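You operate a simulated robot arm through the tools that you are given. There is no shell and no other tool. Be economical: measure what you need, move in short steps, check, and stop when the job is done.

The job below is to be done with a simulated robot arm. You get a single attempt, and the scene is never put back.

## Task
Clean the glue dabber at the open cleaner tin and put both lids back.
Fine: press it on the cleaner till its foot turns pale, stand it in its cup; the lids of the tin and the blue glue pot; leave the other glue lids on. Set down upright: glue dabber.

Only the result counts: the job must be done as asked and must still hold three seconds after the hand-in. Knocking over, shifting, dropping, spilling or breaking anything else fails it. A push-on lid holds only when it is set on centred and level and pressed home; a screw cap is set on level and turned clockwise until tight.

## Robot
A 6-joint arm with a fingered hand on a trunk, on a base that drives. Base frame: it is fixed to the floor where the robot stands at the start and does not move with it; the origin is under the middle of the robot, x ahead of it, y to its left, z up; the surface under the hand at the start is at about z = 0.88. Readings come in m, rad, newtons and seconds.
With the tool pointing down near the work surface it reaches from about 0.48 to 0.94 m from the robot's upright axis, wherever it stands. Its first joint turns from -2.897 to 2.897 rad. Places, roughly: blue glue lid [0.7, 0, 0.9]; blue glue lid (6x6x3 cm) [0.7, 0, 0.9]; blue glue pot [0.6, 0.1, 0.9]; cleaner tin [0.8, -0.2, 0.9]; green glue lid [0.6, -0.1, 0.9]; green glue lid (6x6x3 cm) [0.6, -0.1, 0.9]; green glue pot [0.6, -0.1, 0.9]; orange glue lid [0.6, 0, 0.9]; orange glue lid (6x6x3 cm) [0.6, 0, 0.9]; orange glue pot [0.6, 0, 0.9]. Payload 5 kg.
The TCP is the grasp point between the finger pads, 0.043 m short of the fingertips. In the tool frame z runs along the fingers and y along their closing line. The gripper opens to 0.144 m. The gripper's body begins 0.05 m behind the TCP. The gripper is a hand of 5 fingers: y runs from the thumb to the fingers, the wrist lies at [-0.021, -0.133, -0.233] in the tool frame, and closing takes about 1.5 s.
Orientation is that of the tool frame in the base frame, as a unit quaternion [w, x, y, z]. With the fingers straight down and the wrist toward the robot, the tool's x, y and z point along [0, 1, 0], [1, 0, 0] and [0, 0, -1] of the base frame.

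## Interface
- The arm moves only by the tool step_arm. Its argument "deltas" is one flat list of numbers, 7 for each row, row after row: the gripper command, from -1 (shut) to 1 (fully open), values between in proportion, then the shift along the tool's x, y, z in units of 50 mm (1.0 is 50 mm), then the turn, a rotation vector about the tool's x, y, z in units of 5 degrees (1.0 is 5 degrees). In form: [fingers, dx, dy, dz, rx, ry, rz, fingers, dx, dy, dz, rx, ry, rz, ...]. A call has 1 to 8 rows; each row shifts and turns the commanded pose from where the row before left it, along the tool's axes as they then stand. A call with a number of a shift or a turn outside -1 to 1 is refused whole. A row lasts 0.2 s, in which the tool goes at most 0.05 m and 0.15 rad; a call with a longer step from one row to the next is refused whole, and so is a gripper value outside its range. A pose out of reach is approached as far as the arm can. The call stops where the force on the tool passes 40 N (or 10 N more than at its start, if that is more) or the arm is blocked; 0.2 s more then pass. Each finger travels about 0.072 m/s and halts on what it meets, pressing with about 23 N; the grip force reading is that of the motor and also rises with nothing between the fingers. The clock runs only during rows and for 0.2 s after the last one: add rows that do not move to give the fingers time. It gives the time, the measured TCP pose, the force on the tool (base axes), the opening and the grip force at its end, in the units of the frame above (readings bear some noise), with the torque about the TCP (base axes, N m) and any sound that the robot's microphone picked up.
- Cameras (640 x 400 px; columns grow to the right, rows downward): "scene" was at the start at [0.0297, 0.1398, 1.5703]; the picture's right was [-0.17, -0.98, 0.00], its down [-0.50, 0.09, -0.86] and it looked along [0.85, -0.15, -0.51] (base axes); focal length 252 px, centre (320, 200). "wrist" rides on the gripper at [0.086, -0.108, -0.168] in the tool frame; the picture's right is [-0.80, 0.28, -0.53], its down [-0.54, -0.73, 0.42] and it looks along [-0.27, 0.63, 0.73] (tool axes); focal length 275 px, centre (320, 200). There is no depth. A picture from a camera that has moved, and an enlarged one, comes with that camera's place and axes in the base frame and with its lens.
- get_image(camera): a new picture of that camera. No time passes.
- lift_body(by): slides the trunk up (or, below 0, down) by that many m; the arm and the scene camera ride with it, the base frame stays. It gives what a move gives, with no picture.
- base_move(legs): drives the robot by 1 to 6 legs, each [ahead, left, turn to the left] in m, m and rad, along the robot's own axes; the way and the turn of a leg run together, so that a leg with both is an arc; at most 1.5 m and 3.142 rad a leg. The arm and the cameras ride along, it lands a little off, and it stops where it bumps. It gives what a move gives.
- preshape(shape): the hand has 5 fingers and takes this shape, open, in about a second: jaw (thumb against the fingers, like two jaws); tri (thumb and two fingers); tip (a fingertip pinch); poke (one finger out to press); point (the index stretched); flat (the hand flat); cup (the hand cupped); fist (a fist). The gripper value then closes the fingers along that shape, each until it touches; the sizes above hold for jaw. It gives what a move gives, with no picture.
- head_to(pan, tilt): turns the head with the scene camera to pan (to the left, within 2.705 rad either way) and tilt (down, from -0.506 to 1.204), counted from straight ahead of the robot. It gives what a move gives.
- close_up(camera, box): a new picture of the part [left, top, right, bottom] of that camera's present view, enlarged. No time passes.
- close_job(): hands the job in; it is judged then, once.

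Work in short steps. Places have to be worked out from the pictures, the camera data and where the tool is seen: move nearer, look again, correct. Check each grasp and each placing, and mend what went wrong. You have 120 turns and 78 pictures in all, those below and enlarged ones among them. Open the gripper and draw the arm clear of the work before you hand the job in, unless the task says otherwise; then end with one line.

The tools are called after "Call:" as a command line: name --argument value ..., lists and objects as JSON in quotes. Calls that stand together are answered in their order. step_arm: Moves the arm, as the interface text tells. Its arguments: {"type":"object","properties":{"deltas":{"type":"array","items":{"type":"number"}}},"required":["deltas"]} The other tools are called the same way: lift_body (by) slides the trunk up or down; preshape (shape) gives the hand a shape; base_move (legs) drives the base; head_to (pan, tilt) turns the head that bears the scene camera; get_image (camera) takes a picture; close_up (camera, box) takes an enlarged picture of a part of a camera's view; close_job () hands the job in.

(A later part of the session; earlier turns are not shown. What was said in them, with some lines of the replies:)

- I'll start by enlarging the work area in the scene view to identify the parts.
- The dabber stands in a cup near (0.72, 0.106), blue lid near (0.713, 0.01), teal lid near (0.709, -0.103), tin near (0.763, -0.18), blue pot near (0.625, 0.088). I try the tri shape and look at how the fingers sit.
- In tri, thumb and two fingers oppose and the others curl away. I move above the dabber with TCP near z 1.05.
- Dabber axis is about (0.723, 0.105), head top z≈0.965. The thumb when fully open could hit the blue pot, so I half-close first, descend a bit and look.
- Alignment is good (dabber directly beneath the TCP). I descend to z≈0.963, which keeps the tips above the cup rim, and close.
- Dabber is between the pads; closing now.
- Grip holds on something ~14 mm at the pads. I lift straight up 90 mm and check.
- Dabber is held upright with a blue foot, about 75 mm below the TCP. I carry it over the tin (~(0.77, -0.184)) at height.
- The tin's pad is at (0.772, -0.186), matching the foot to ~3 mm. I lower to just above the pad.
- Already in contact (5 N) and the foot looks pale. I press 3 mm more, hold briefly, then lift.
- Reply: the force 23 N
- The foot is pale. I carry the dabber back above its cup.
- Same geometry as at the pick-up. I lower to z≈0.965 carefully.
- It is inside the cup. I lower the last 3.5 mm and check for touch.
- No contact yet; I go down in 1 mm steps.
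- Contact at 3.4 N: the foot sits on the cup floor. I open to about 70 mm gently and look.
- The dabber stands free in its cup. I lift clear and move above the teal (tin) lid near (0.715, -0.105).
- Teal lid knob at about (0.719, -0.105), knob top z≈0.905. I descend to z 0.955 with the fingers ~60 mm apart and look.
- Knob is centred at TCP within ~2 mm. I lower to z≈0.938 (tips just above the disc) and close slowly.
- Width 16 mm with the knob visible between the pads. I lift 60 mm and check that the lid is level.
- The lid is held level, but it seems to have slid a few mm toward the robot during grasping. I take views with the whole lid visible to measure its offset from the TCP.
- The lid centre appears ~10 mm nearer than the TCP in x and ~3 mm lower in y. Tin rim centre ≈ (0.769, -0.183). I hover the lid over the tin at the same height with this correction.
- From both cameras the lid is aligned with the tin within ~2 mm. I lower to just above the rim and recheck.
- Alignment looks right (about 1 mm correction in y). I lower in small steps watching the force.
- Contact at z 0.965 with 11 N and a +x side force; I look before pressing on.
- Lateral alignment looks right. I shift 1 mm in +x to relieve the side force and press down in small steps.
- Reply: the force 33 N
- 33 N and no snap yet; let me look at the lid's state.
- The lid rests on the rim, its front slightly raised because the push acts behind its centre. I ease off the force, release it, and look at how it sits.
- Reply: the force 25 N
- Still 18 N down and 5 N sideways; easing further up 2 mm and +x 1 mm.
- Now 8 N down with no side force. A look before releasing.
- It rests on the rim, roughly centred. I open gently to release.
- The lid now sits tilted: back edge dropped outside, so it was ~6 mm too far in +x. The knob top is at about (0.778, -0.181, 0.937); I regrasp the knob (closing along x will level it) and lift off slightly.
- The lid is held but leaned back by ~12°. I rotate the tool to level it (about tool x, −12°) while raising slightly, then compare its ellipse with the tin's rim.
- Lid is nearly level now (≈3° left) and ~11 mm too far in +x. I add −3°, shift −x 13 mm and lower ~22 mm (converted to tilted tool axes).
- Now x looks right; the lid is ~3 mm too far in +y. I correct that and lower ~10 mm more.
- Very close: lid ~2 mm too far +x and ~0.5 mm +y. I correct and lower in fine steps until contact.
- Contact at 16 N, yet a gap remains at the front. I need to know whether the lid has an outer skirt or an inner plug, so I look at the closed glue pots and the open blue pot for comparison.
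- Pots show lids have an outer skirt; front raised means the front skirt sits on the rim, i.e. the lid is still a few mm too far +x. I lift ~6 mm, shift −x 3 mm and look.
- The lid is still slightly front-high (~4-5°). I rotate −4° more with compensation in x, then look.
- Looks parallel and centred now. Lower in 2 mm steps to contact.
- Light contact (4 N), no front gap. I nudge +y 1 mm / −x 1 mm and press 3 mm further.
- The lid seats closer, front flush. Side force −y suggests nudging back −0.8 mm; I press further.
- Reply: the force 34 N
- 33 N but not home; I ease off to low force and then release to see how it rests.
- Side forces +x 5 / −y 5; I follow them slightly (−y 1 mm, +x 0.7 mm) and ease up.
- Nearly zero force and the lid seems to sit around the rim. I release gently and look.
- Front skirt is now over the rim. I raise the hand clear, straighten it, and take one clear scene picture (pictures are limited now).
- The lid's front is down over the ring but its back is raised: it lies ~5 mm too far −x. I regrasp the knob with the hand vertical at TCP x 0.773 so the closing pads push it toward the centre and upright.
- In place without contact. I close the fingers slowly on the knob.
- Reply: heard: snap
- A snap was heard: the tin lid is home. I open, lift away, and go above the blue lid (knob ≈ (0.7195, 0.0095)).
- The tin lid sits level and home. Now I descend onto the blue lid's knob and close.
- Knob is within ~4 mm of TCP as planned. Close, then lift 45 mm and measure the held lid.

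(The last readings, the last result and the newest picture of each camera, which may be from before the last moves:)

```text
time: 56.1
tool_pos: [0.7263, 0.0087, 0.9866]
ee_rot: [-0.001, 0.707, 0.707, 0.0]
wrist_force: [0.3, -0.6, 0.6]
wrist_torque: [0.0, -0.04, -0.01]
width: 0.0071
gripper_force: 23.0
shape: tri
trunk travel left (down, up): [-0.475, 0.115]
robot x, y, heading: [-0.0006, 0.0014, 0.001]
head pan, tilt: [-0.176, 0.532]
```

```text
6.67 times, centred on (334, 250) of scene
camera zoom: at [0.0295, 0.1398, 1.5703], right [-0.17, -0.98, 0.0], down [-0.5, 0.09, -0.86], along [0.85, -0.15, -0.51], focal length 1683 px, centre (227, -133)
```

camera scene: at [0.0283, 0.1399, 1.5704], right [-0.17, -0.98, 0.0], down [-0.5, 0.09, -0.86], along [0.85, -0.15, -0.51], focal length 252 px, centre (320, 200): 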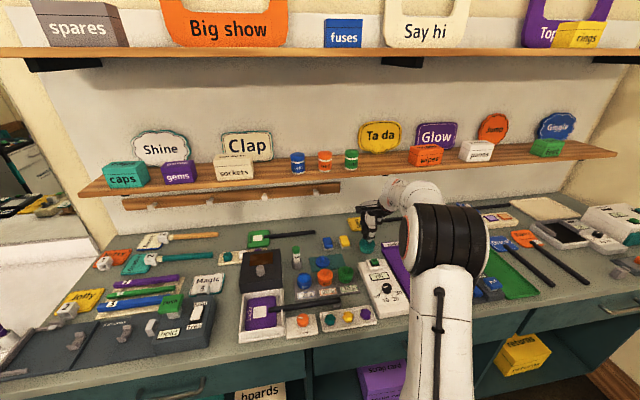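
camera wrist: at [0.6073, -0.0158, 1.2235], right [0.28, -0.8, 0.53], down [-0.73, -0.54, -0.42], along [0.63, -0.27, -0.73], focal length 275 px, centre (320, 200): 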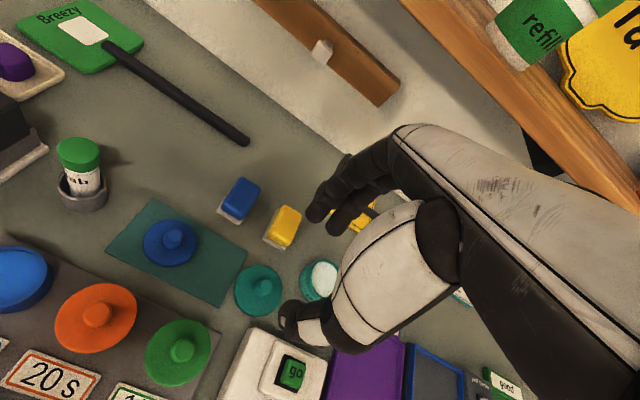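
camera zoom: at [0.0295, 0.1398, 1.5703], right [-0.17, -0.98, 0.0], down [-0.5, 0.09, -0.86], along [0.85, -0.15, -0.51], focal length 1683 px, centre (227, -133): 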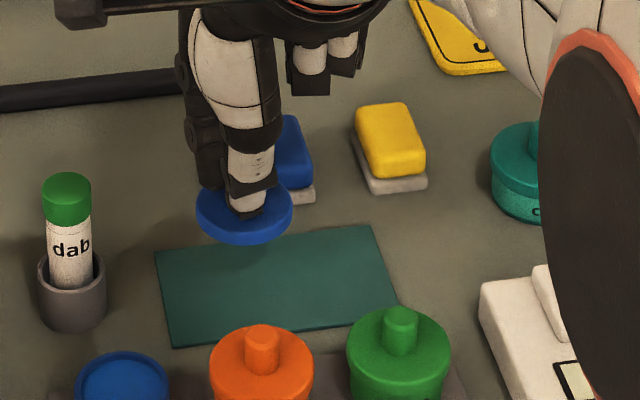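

Lid held level. I raise high to clear the dabber and orange knob, move over the blue pot (~(0.6305, 0.0895)), and come down to z≈0.985.

Call:
step_arm --deltas '[-1, 0, 0, -0.65, 0, 0, 0, -1, 0, 0, -0.65, 0, 0, 0, -1, 0.533, -0.619, 0, 0, 0, 0, -1, 0.533, -0.619, 0, 0, 0, 0, -1, 0.533, -0.619, 0, 0, 0, 0, -1, 0, 0, 0.65, 0, 0, 0, -1, 0, 0, 0.68, 0, 0, 0, -1, 0, 0, 0, 0, 0, 0]'

Call:
close_up --camera "scene" --box '[270, 245, 350, 295]'

```text
time: 57.9
tool_pos: [0.6334, 0.0876, 0.9851]
ee_rot: [-0.001, 0.707, 0.707, -0.002]
wrist_force: [0.2, -0.4, -1.4]
wrist_torque: [-0.04, 0.05, 0.01]
width: 0.0067
gripper_force: 23.4
shape: tri
trunk travel left (down, up): [-0.475, 0.115]
robot x, y, heading: [-0.0007, -0.0027, 0.005]
head pan, tilt: [-0.176, 0.532]
```

```text
8.00 times, centred on (310, 270) of scene
camera zoom: at [0.0298, 0.1398, 1.5703], right [-0.17, -0.98, 0.0], down [-0.5, 0.09, -0.86], along [0.85, -0.15, -0.51], focal length 2020 px, centre (400, -360)
```

zoom: 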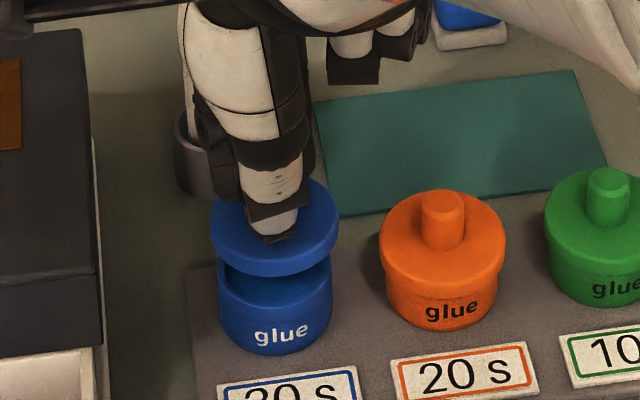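

The lid is aligned in y; in x it appears ~2-4 mm too far. I shift −x 2.5 mm and lower 11 mm, then recheck.

Call:
step_arm --deltas '[-1, 0.008, -0.05, 0.11, 0, 0, 0, -1, 0, 0, 0.11, 0, 0, 0, -1, 0, 0, 0, 0, 0, 0]'

Call:
close_up --camera "scene" --box '[280, 255, 328, 285]'

```text
time: 58.7
tool_pos: [0.6306, 0.0888, 0.9741]
ee_rot: [0.0, 0.707, 0.707, -0.001]
wrist_force: [-0.1, -0.2, -0.6]
wrist_torque: [0.0, 0.01, -0.06]
width: 0.007
gripper_force: 23.3
shape: tri
trunk travel left (down, up): [-0.475, 0.115]
robot x, y, heading: [-0.0012, -0.0015, 0.003]
head pan, tilt: [-0.176, 0.532]
```

```text
13.33 times, centred on (304, 270) of scene
camera zoom: at [0.0298, 0.1398, 1.5703], right [-0.17, -0.98, 0.0], down [-0.5, 0.09, -0.86], along [0.85, -0.15, -0.51], focal length 3367 px, centre (533, -733)
```

zoom: 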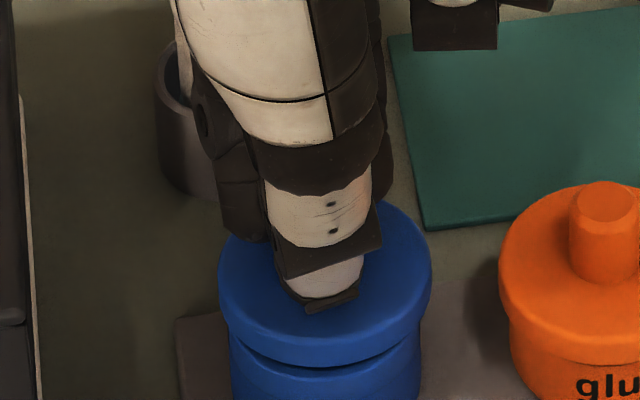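

y is centred and x agrees within ~1-2 mm. I lower in fine steps to contact.

Call:
step_arm --deltas '[-1, 0, 0, 0.05, 0, 0, 0, -1, 0, 0, 0.04, 0, 0, 0, -1, 0, 0, 0, 0, 0, 0]'

```text
time: 59.5
tool_pos: [0.631, 0.0889, 0.9712]
ee_rot: [0.002, 0.707, 0.707, 0.001]
wrist_force: [2.4, -2.1, 15.2]
wrist_torque: [-0.1, -0.05, -0.02]
width: 0.0084
gripper_force: 22.7
shape: tri
trunk travel left (down, up): [-0.475, 0.115]
robot x, y, heading: [0.0003, 0.0036, 0.001]
head pan, tilt: [-0.176, 0.532]
```

Contact at z 0.971, load slightly to the front and a +x side force, so lid is likely ~1-2 mm too far +x. I lift 1.5 mm, shift −x 1.5 mm and press again.

Call:
step_arm --deltas '[-1, 0, 0, -0.05, 0, 0, 0, -1, 0, -0.03, 0, 0, 0, 0, -1, 0, 0, 0.05, 0, 0, 0, -1, 0, 0, 0, 0, 0, 0]'

```text
time: 60.5
tool_pos: [0.63, 0.0884, 0.9714]
ee_rot: [0.001, 0.707, 0.707, 0.002]
wrist_force: [5.2, -1.5, 20.6]
wrist_torque: [-0.11, -0.18, -0.01]
width: 0.0084
gripper_force: 23.4
shape: tri
trunk travel left (down, up): [-0.475, 0.115]
robot x, y, heading: [-0.0014, 0.0008, 0.003]
head pan, tilt: [-0.176, 0.532]
```

Force grew rather than dropping; I spend one picture to see the tilt and gap.

Call:
close_up --camera "scene" --box '[276, 256, 332, 291]'

```text
11.43 times, centred on (304, 274) of scene
camera zoom: at [0.0289, 0.1394, 1.5705], right [-0.17, -0.98, 0.0], down [-0.5, 0.09, -0.86], along [0.85, -0.15, -0.51], focal length 2886 px, centre (503, -640)
```

zoom: 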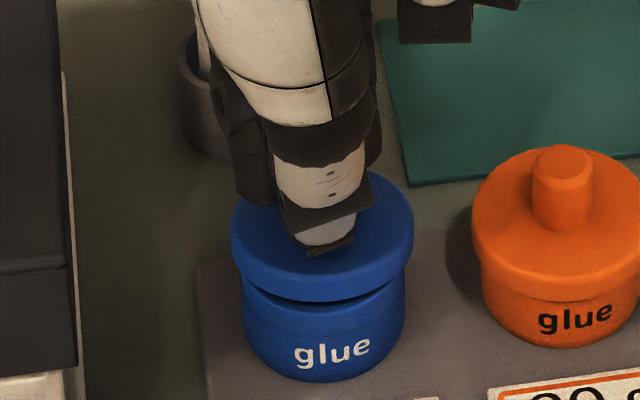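

The front is raised (front skirt on the rim), same as with the tin: the lid must come −x and its front down. I lift 4 mm, tilt −6° with compensation, shift −x 4 mm and lower again.

Call:
step_arm --deltas '[-1, 0, 0, -0.1, 0, 0, 0, -1, 0, 0, 0, -0.6, 0, 0, -1, 0, -0.1, -0.01, -0.6, 0, 0, -1, 0, -0.095, -0.01, 0, 0, 0, -1, 0, -0.006, 0.06, 0, 0, 0, -1, 0, 0, 0, 0, 0, 0]'

```text
time: 61.9
tool_pos: [0.6202, 0.0911, 0.9715]
ee_rot: [0.037, 0.706, 0.706, 0.037]
wrist_force: [-0.5, -0.1, 0.7]
wrist_torque: [-0.02, -0.01, 0.02]
width: 0.008
gripper_force: 22.7
shape: tri
trunk travel left (down, up): [-0.475, 0.115]
robot x, y, heading: [0.0011, -0.0012, -0.002]
head pan, tilt: [-0.176, 0.532]
```

Free at z 0.9715. Lower 3 mm more.

Call:
step_arm --deltas '[-1, 0, -0.003, 0.03, 0, 0, 0, -1, 0, -0.003, 0.03, 0, 0, 0, -1, 0, 0, 0, 0, 0, 0]'

```text
time: 62.7
tool_pos: [0.619, 0.09, 0.9683]
ee_rot: [0.037, 0.706, 0.706, 0.037]
wrist_force: [1.0, -1.2, -0.4]
wrist_torque: [-0.06, -0.04, 0.0]
width: 0.0081
gripper_force: 23.4
shape: tri
trunk travel left (down, up): [-0.475, 0.115]
robot x, y, heading: [0.0054, -0.0024, 0.001]
head pan, tilt: [-0.176, 0.532]
```

No load at 0.968 (earlier contact was 0.971), so it is going further down. Continue.

Call:
step_arm --deltas '[-1, 0, -0.003, 0.03, 0, 0, 0, -1, 0, -0.003, 0.03, 0, 0, 0, -1, 0, 0, 0, 0, 0, 0]'

```text
time: 63.5
tool_pos: [0.6194, 0.0898, 0.9674]
ee_rot: [0.038, 0.707, 0.705, 0.037]
wrist_force: [-1.6, 3.4, 6.4]
wrist_torque: [0.04, -0.03, 0.02]
width: 0.0078
gripper_force: 23.0
shape: tri
trunk travel left (down, up): [-0.475, 0.115]
robot x, y, heading: [0.0002, 0.0013, 0.0]
head pan, tilt: [-0.176, 0.532]
```

Light contact with reversed side forces (−x, +y): I bracketed the centre. Shift +x 1 mm, −y 0.8 mm and press on.

Call:
step_arm --deltas '[-1, -0.016, 0.02, -0.03, 0, 0, 0, -1, 0, -0.003, 0.03, 0, 0, 0, -1, 0, -0.003, 0.03, 0, 0, 0, -1, 0, 0, 0, 0, 0, 0]'

```text
time: 64.5
tool_pos: [0.6193, 0.09, 0.9664]
ee_rot: [0.037, 0.705, 0.707, 0.039]
wrist_force: [-6.4, 7.9, 16.4]
wrist_torque: [0.16, 0.12, 0.06]
width: 0.0083
gripper_force: 23.3
shape: tri
trunk travel left (down, up): [-0.475, 0.115]
robot x, y, heading: [-0.0016, -0.0018, -0.001]
head pan, tilt: [-0.176, 0.532]
```

The forces show the skirt is over the rim at the front-left and the remaining contact is at the back-right. I level the hand back (+5° pitch, +2.5° roll) with compensation while pressing lightly down.

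Call:
step_arm --deltas '[-1, -0.02, 0.05, 0.01, 0.5, 0.25, 0, -1, -0.02, 0.05, 0.02, 0.5, 0.25, 0, -1, 0, 0, 0.03, 0, 0, 0, -1, 0, 0, 0, 0, 0, 0]'

```text
time: 65.5
tool_pos: [0.6256, 0.0892, 0.967]
ee_rot: [-0.008, 0.707, 0.707, 0.026]
wrist_force: [-11.8, 4.0, 18.1]
wrist_torque: [0.03, 0.32, 0.03]
width: 0.0089
gripper_force: 23.1
shape: tri
trunk travel left (down, up): [-0.475, 0.115]
robot x, y, heading: [-0.0002, 0.0012, 0.002]
head pan, tilt: [-0.176, 0.532]
stopped in row 4: the force on the tool passed its limit at 40 N (the readings are from after the stop); the commanded pose is now the measured one
```

The force limit tripped, no snap. I use one picture to see the state.

Call:
close_up --camera "scene" --box '[276, 256, 332, 291]'

```text
11.43 times, centred on (304, 274) of scene
camera zoom: at [0.0265, 0.1402, 1.5701], right [-0.17, -0.98, 0.0], down [-0.5, 0.09, -0.86], along [0.85, -0.15, -0.51], focal length 2886 px, centre (503, -640)
```

zoom: 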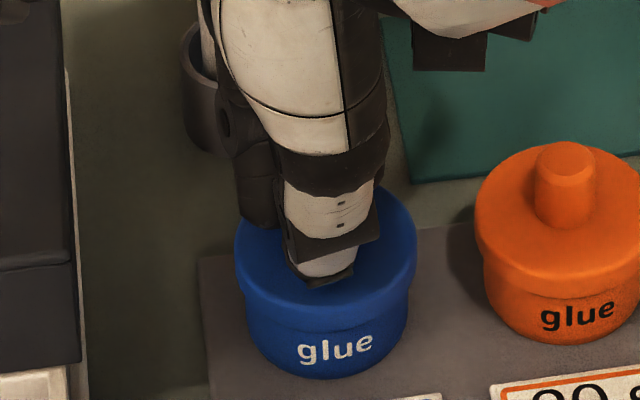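

The lid's front is fully down like the closed orange lid and nearly level. I press straight down a little more, relieving the side push.

Call:
step_arm --deltas '[-1, 0, -0.015, 0.03, 0, 0, 0, -1, 0, 0, 0.03, 0, 0, 0, -1, 0, 0, 0.02, 0, 0, 0, -1, 0, 0, 0, 0, 0, 0]'

```text
time: 66.3
tool_pos: [0.6252, 0.0891, 0.9656]
ee_rot: [-0.005, 0.705, 0.709, 0.028]
wrist_force: [-16.2, 0.6, 20.6]
wrist_torque: [-0.04, 0.52, 0.01]
width: 0.0089
gripper_force: 23.0
shape: tri
trunk travel left (down, up): [-0.475, 0.115]
robot x, y, heading: [-0.0034, -0.0002, 0.001]
head pan, tilt: [-0.176, 0.532]
stopped in row 3: the force on the tool passed its limit at 41 N (the readings are from after the stop); the commanded pose is now the measured one
```

Contact remains at the back edge. I relieve the side load, release, and rise to press from above with closed fingers.

Call:
step_arm --deltas '[-1, 0, -0.03, -0.02, 0, 0, 0, -1, 0, 0, 0, 0, 0, 0]'

```text
time: 66.9
tool_pos: [0.6248, 0.0903, 0.9655]
ee_rot: [-0.005, 0.706, 0.708, 0.028]
wrist_force: [-8.8, 4.0, 20.8]
wrist_torque: [0.04, 0.31, 0.01]
width: 0.0091
gripper_force: 22.8
shape: tri
trunk travel left (down, up): [-0.475, 0.115]
robot x, y, heading: [-0.005, 0.0002, -0.0]
head pan, tilt: [-0.176, 0.532]
```

Call:
step_arm --deltas '[-1, 0.01, -0.03, -0.04, 0, 0, 0, -1, 0, 0, 0, 0, 0, 0]'

```text
time: 67.5
tool_pos: [0.6238, 0.0887, 0.9654]
ee_rot: [-0.006, 0.706, 0.708, 0.025]
wrist_force: [-1.8, 1.1, 11.1]
wrist_torque: [-0.04, -0.01, 0.05]
width: 0.0086
gripper_force: 23.0
shape: tri
trunk travel left (down, up): [-0.475, 0.115]
robot x, y, heading: [0.0003, 0.0026, 0.006]
head pan, tilt: [-0.176, 0.532]
```

Load is small; open gently, rise, straighten the hand and close the fingers.

Call:
step_arm --deltas '[-0.7, 0, 0, 0, 0, 0, 0, -0.4, 0, 0, 0, 0, 0, 0, -0.2, 0, 0, 0, 0, 0, 0, -0.2, 0, 0, -0.5, 0, 0, 0, -0.2, 0, 0, -0.6, 0.2, -0.5, 0, -1, 0, 0.26, 0, 0, 0, 0, -1, 0, 0, 0, 0, 0, 0, -1, 0, 0, 0, 0, 0, 0]'

```text
time: 69.3
tool_pos: [0.6355, 0.0865, 1.021]
ee_rot: [0.003, 0.706, 0.709, 0.005]
wrist_force: [-0.2, -0.1, 0.4]
wrist_torque: [-0.05, -0.03, 0.03]
width: 0.0
gripper_force: 22.8
shape: tri
trunk travel left (down, up): [-0.475, 0.115]
robot x, y, heading: [0.0016, -0.0016, -0.001]
head pan, tilt: [-0.176, 0.532]
heard: snap
```

A snap was heard on release. I draw the hand well clear and take a verifying picture.

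Call:
step_arm --deltas '[-1, 0, 0, -0.9, 0, 0, 0, -1, 0, 0, -0.9, 0, 0, 0, -1, 0, 0, -0.9, 0, 0, 0, -1, 0, 0, -0.9, 0, 0, 0, -1, -0.9, 0, 0, 0, 0, 0, -1, -0.9, 0, 0, 0, 0, 0, -1, -0.9, 0, 0, 0, 0, 0, -1, -0.9, 0, 0, 0, 0, 0]'

Call:
close_up --camera "scene" --box '[278, 230, 358, 280]'

```text
time: 71.1
tool_pos: [0.6342, -0.0941, 1.2024]
ee_rot: [0.003, 0.706, 0.708, 0.004]
wrist_force: [0.8, 0.6, -0.4]
wrist_torque: [-0.03, 0.03, 0.01]
width: 0.0
gripper_force: 22.8
shape: tri
trunk travel left (down, up): [-0.475, 0.115]
robot x, y, heading: [0.0027, -0.0033, 0.003]
head pan, tilt: [-0.176, 0.532]
```

```text
8.00 times, centred on (318, 255) of scene
camera zoom: at [0.0295, 0.1397, 1.5703], right [-0.17, -0.98, 0.0], down [-0.5, 0.09, -0.86], along [0.85, -0.15, -0.51], focal length 2020 px, centre (336, -240)
```

zoom: 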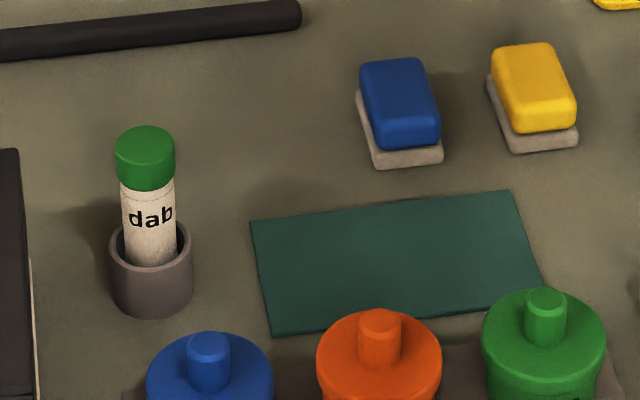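

The blue lid lines up with its closed neighbours (even spacing). One last picture confirms both lids, then I open the hand.

Call:
step_arm --deltas '[1, 0, 0, -0.6, 0, 0, 0, 1, 0, -0.9, 0, 0, 0, 0, 1, 0, -0.9, 0, 0, 0, 0, 1, 0, 0, 0, 0, 0, 0, 1, 0, 0, 0, 0, 0, 0, 1, 0, 0, 0, 0, 0, 0]'

Call:
close_up --camera "scene" --box '[282, 225, 402, 300]'

```text
time: 72.5
tool_pos: [0.5437, -0.095, 1.2302]
ee_rot: [0.002, 0.705, 0.709, 0.005]
wrist_force: [-0.5, -0.7, 0.9]
wrist_torque: [-0.01, -0.02, -0.03]
width: 0.1438
gripper_force: 0.0
shape: tri
trunk travel left (down, up): [-0.475, 0.115]
robot x, y, heading: [0.0027, -0.0012, 0.0]
head pan, tilt: [-0.176, 0.532]
```

```text
5.33 times, centred on (342, 262) of scene
camera zoom: at [0.0292, 0.14, 1.5703], right [-0.17, -0.98, 0.0], down [-0.5, 0.09, -0.86], along [0.85, -0.15, -0.51], focal length 1347 px, centre (203, -133)
```

zoom: 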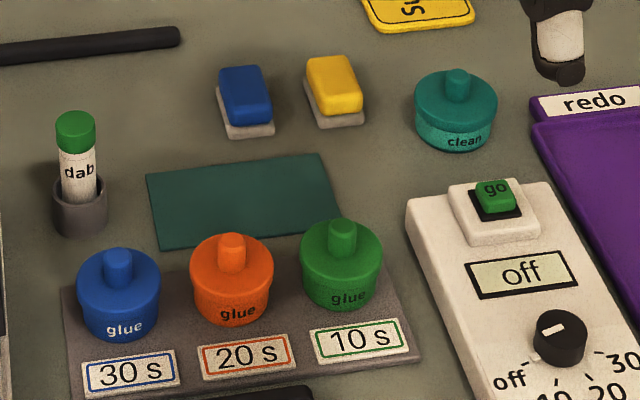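

Both lids sit level and home, the dabber stands clean in its cup, and the hand is open and clear, so I hand the job in.

Call:
close_job

```text
The job is handed in.
```

I handed the job in. The dabber's foot is pale and it stands upright in its cup. The tin and blue pot lids each snapped on and sit level in the last picture; the orange and green lids stayed on.
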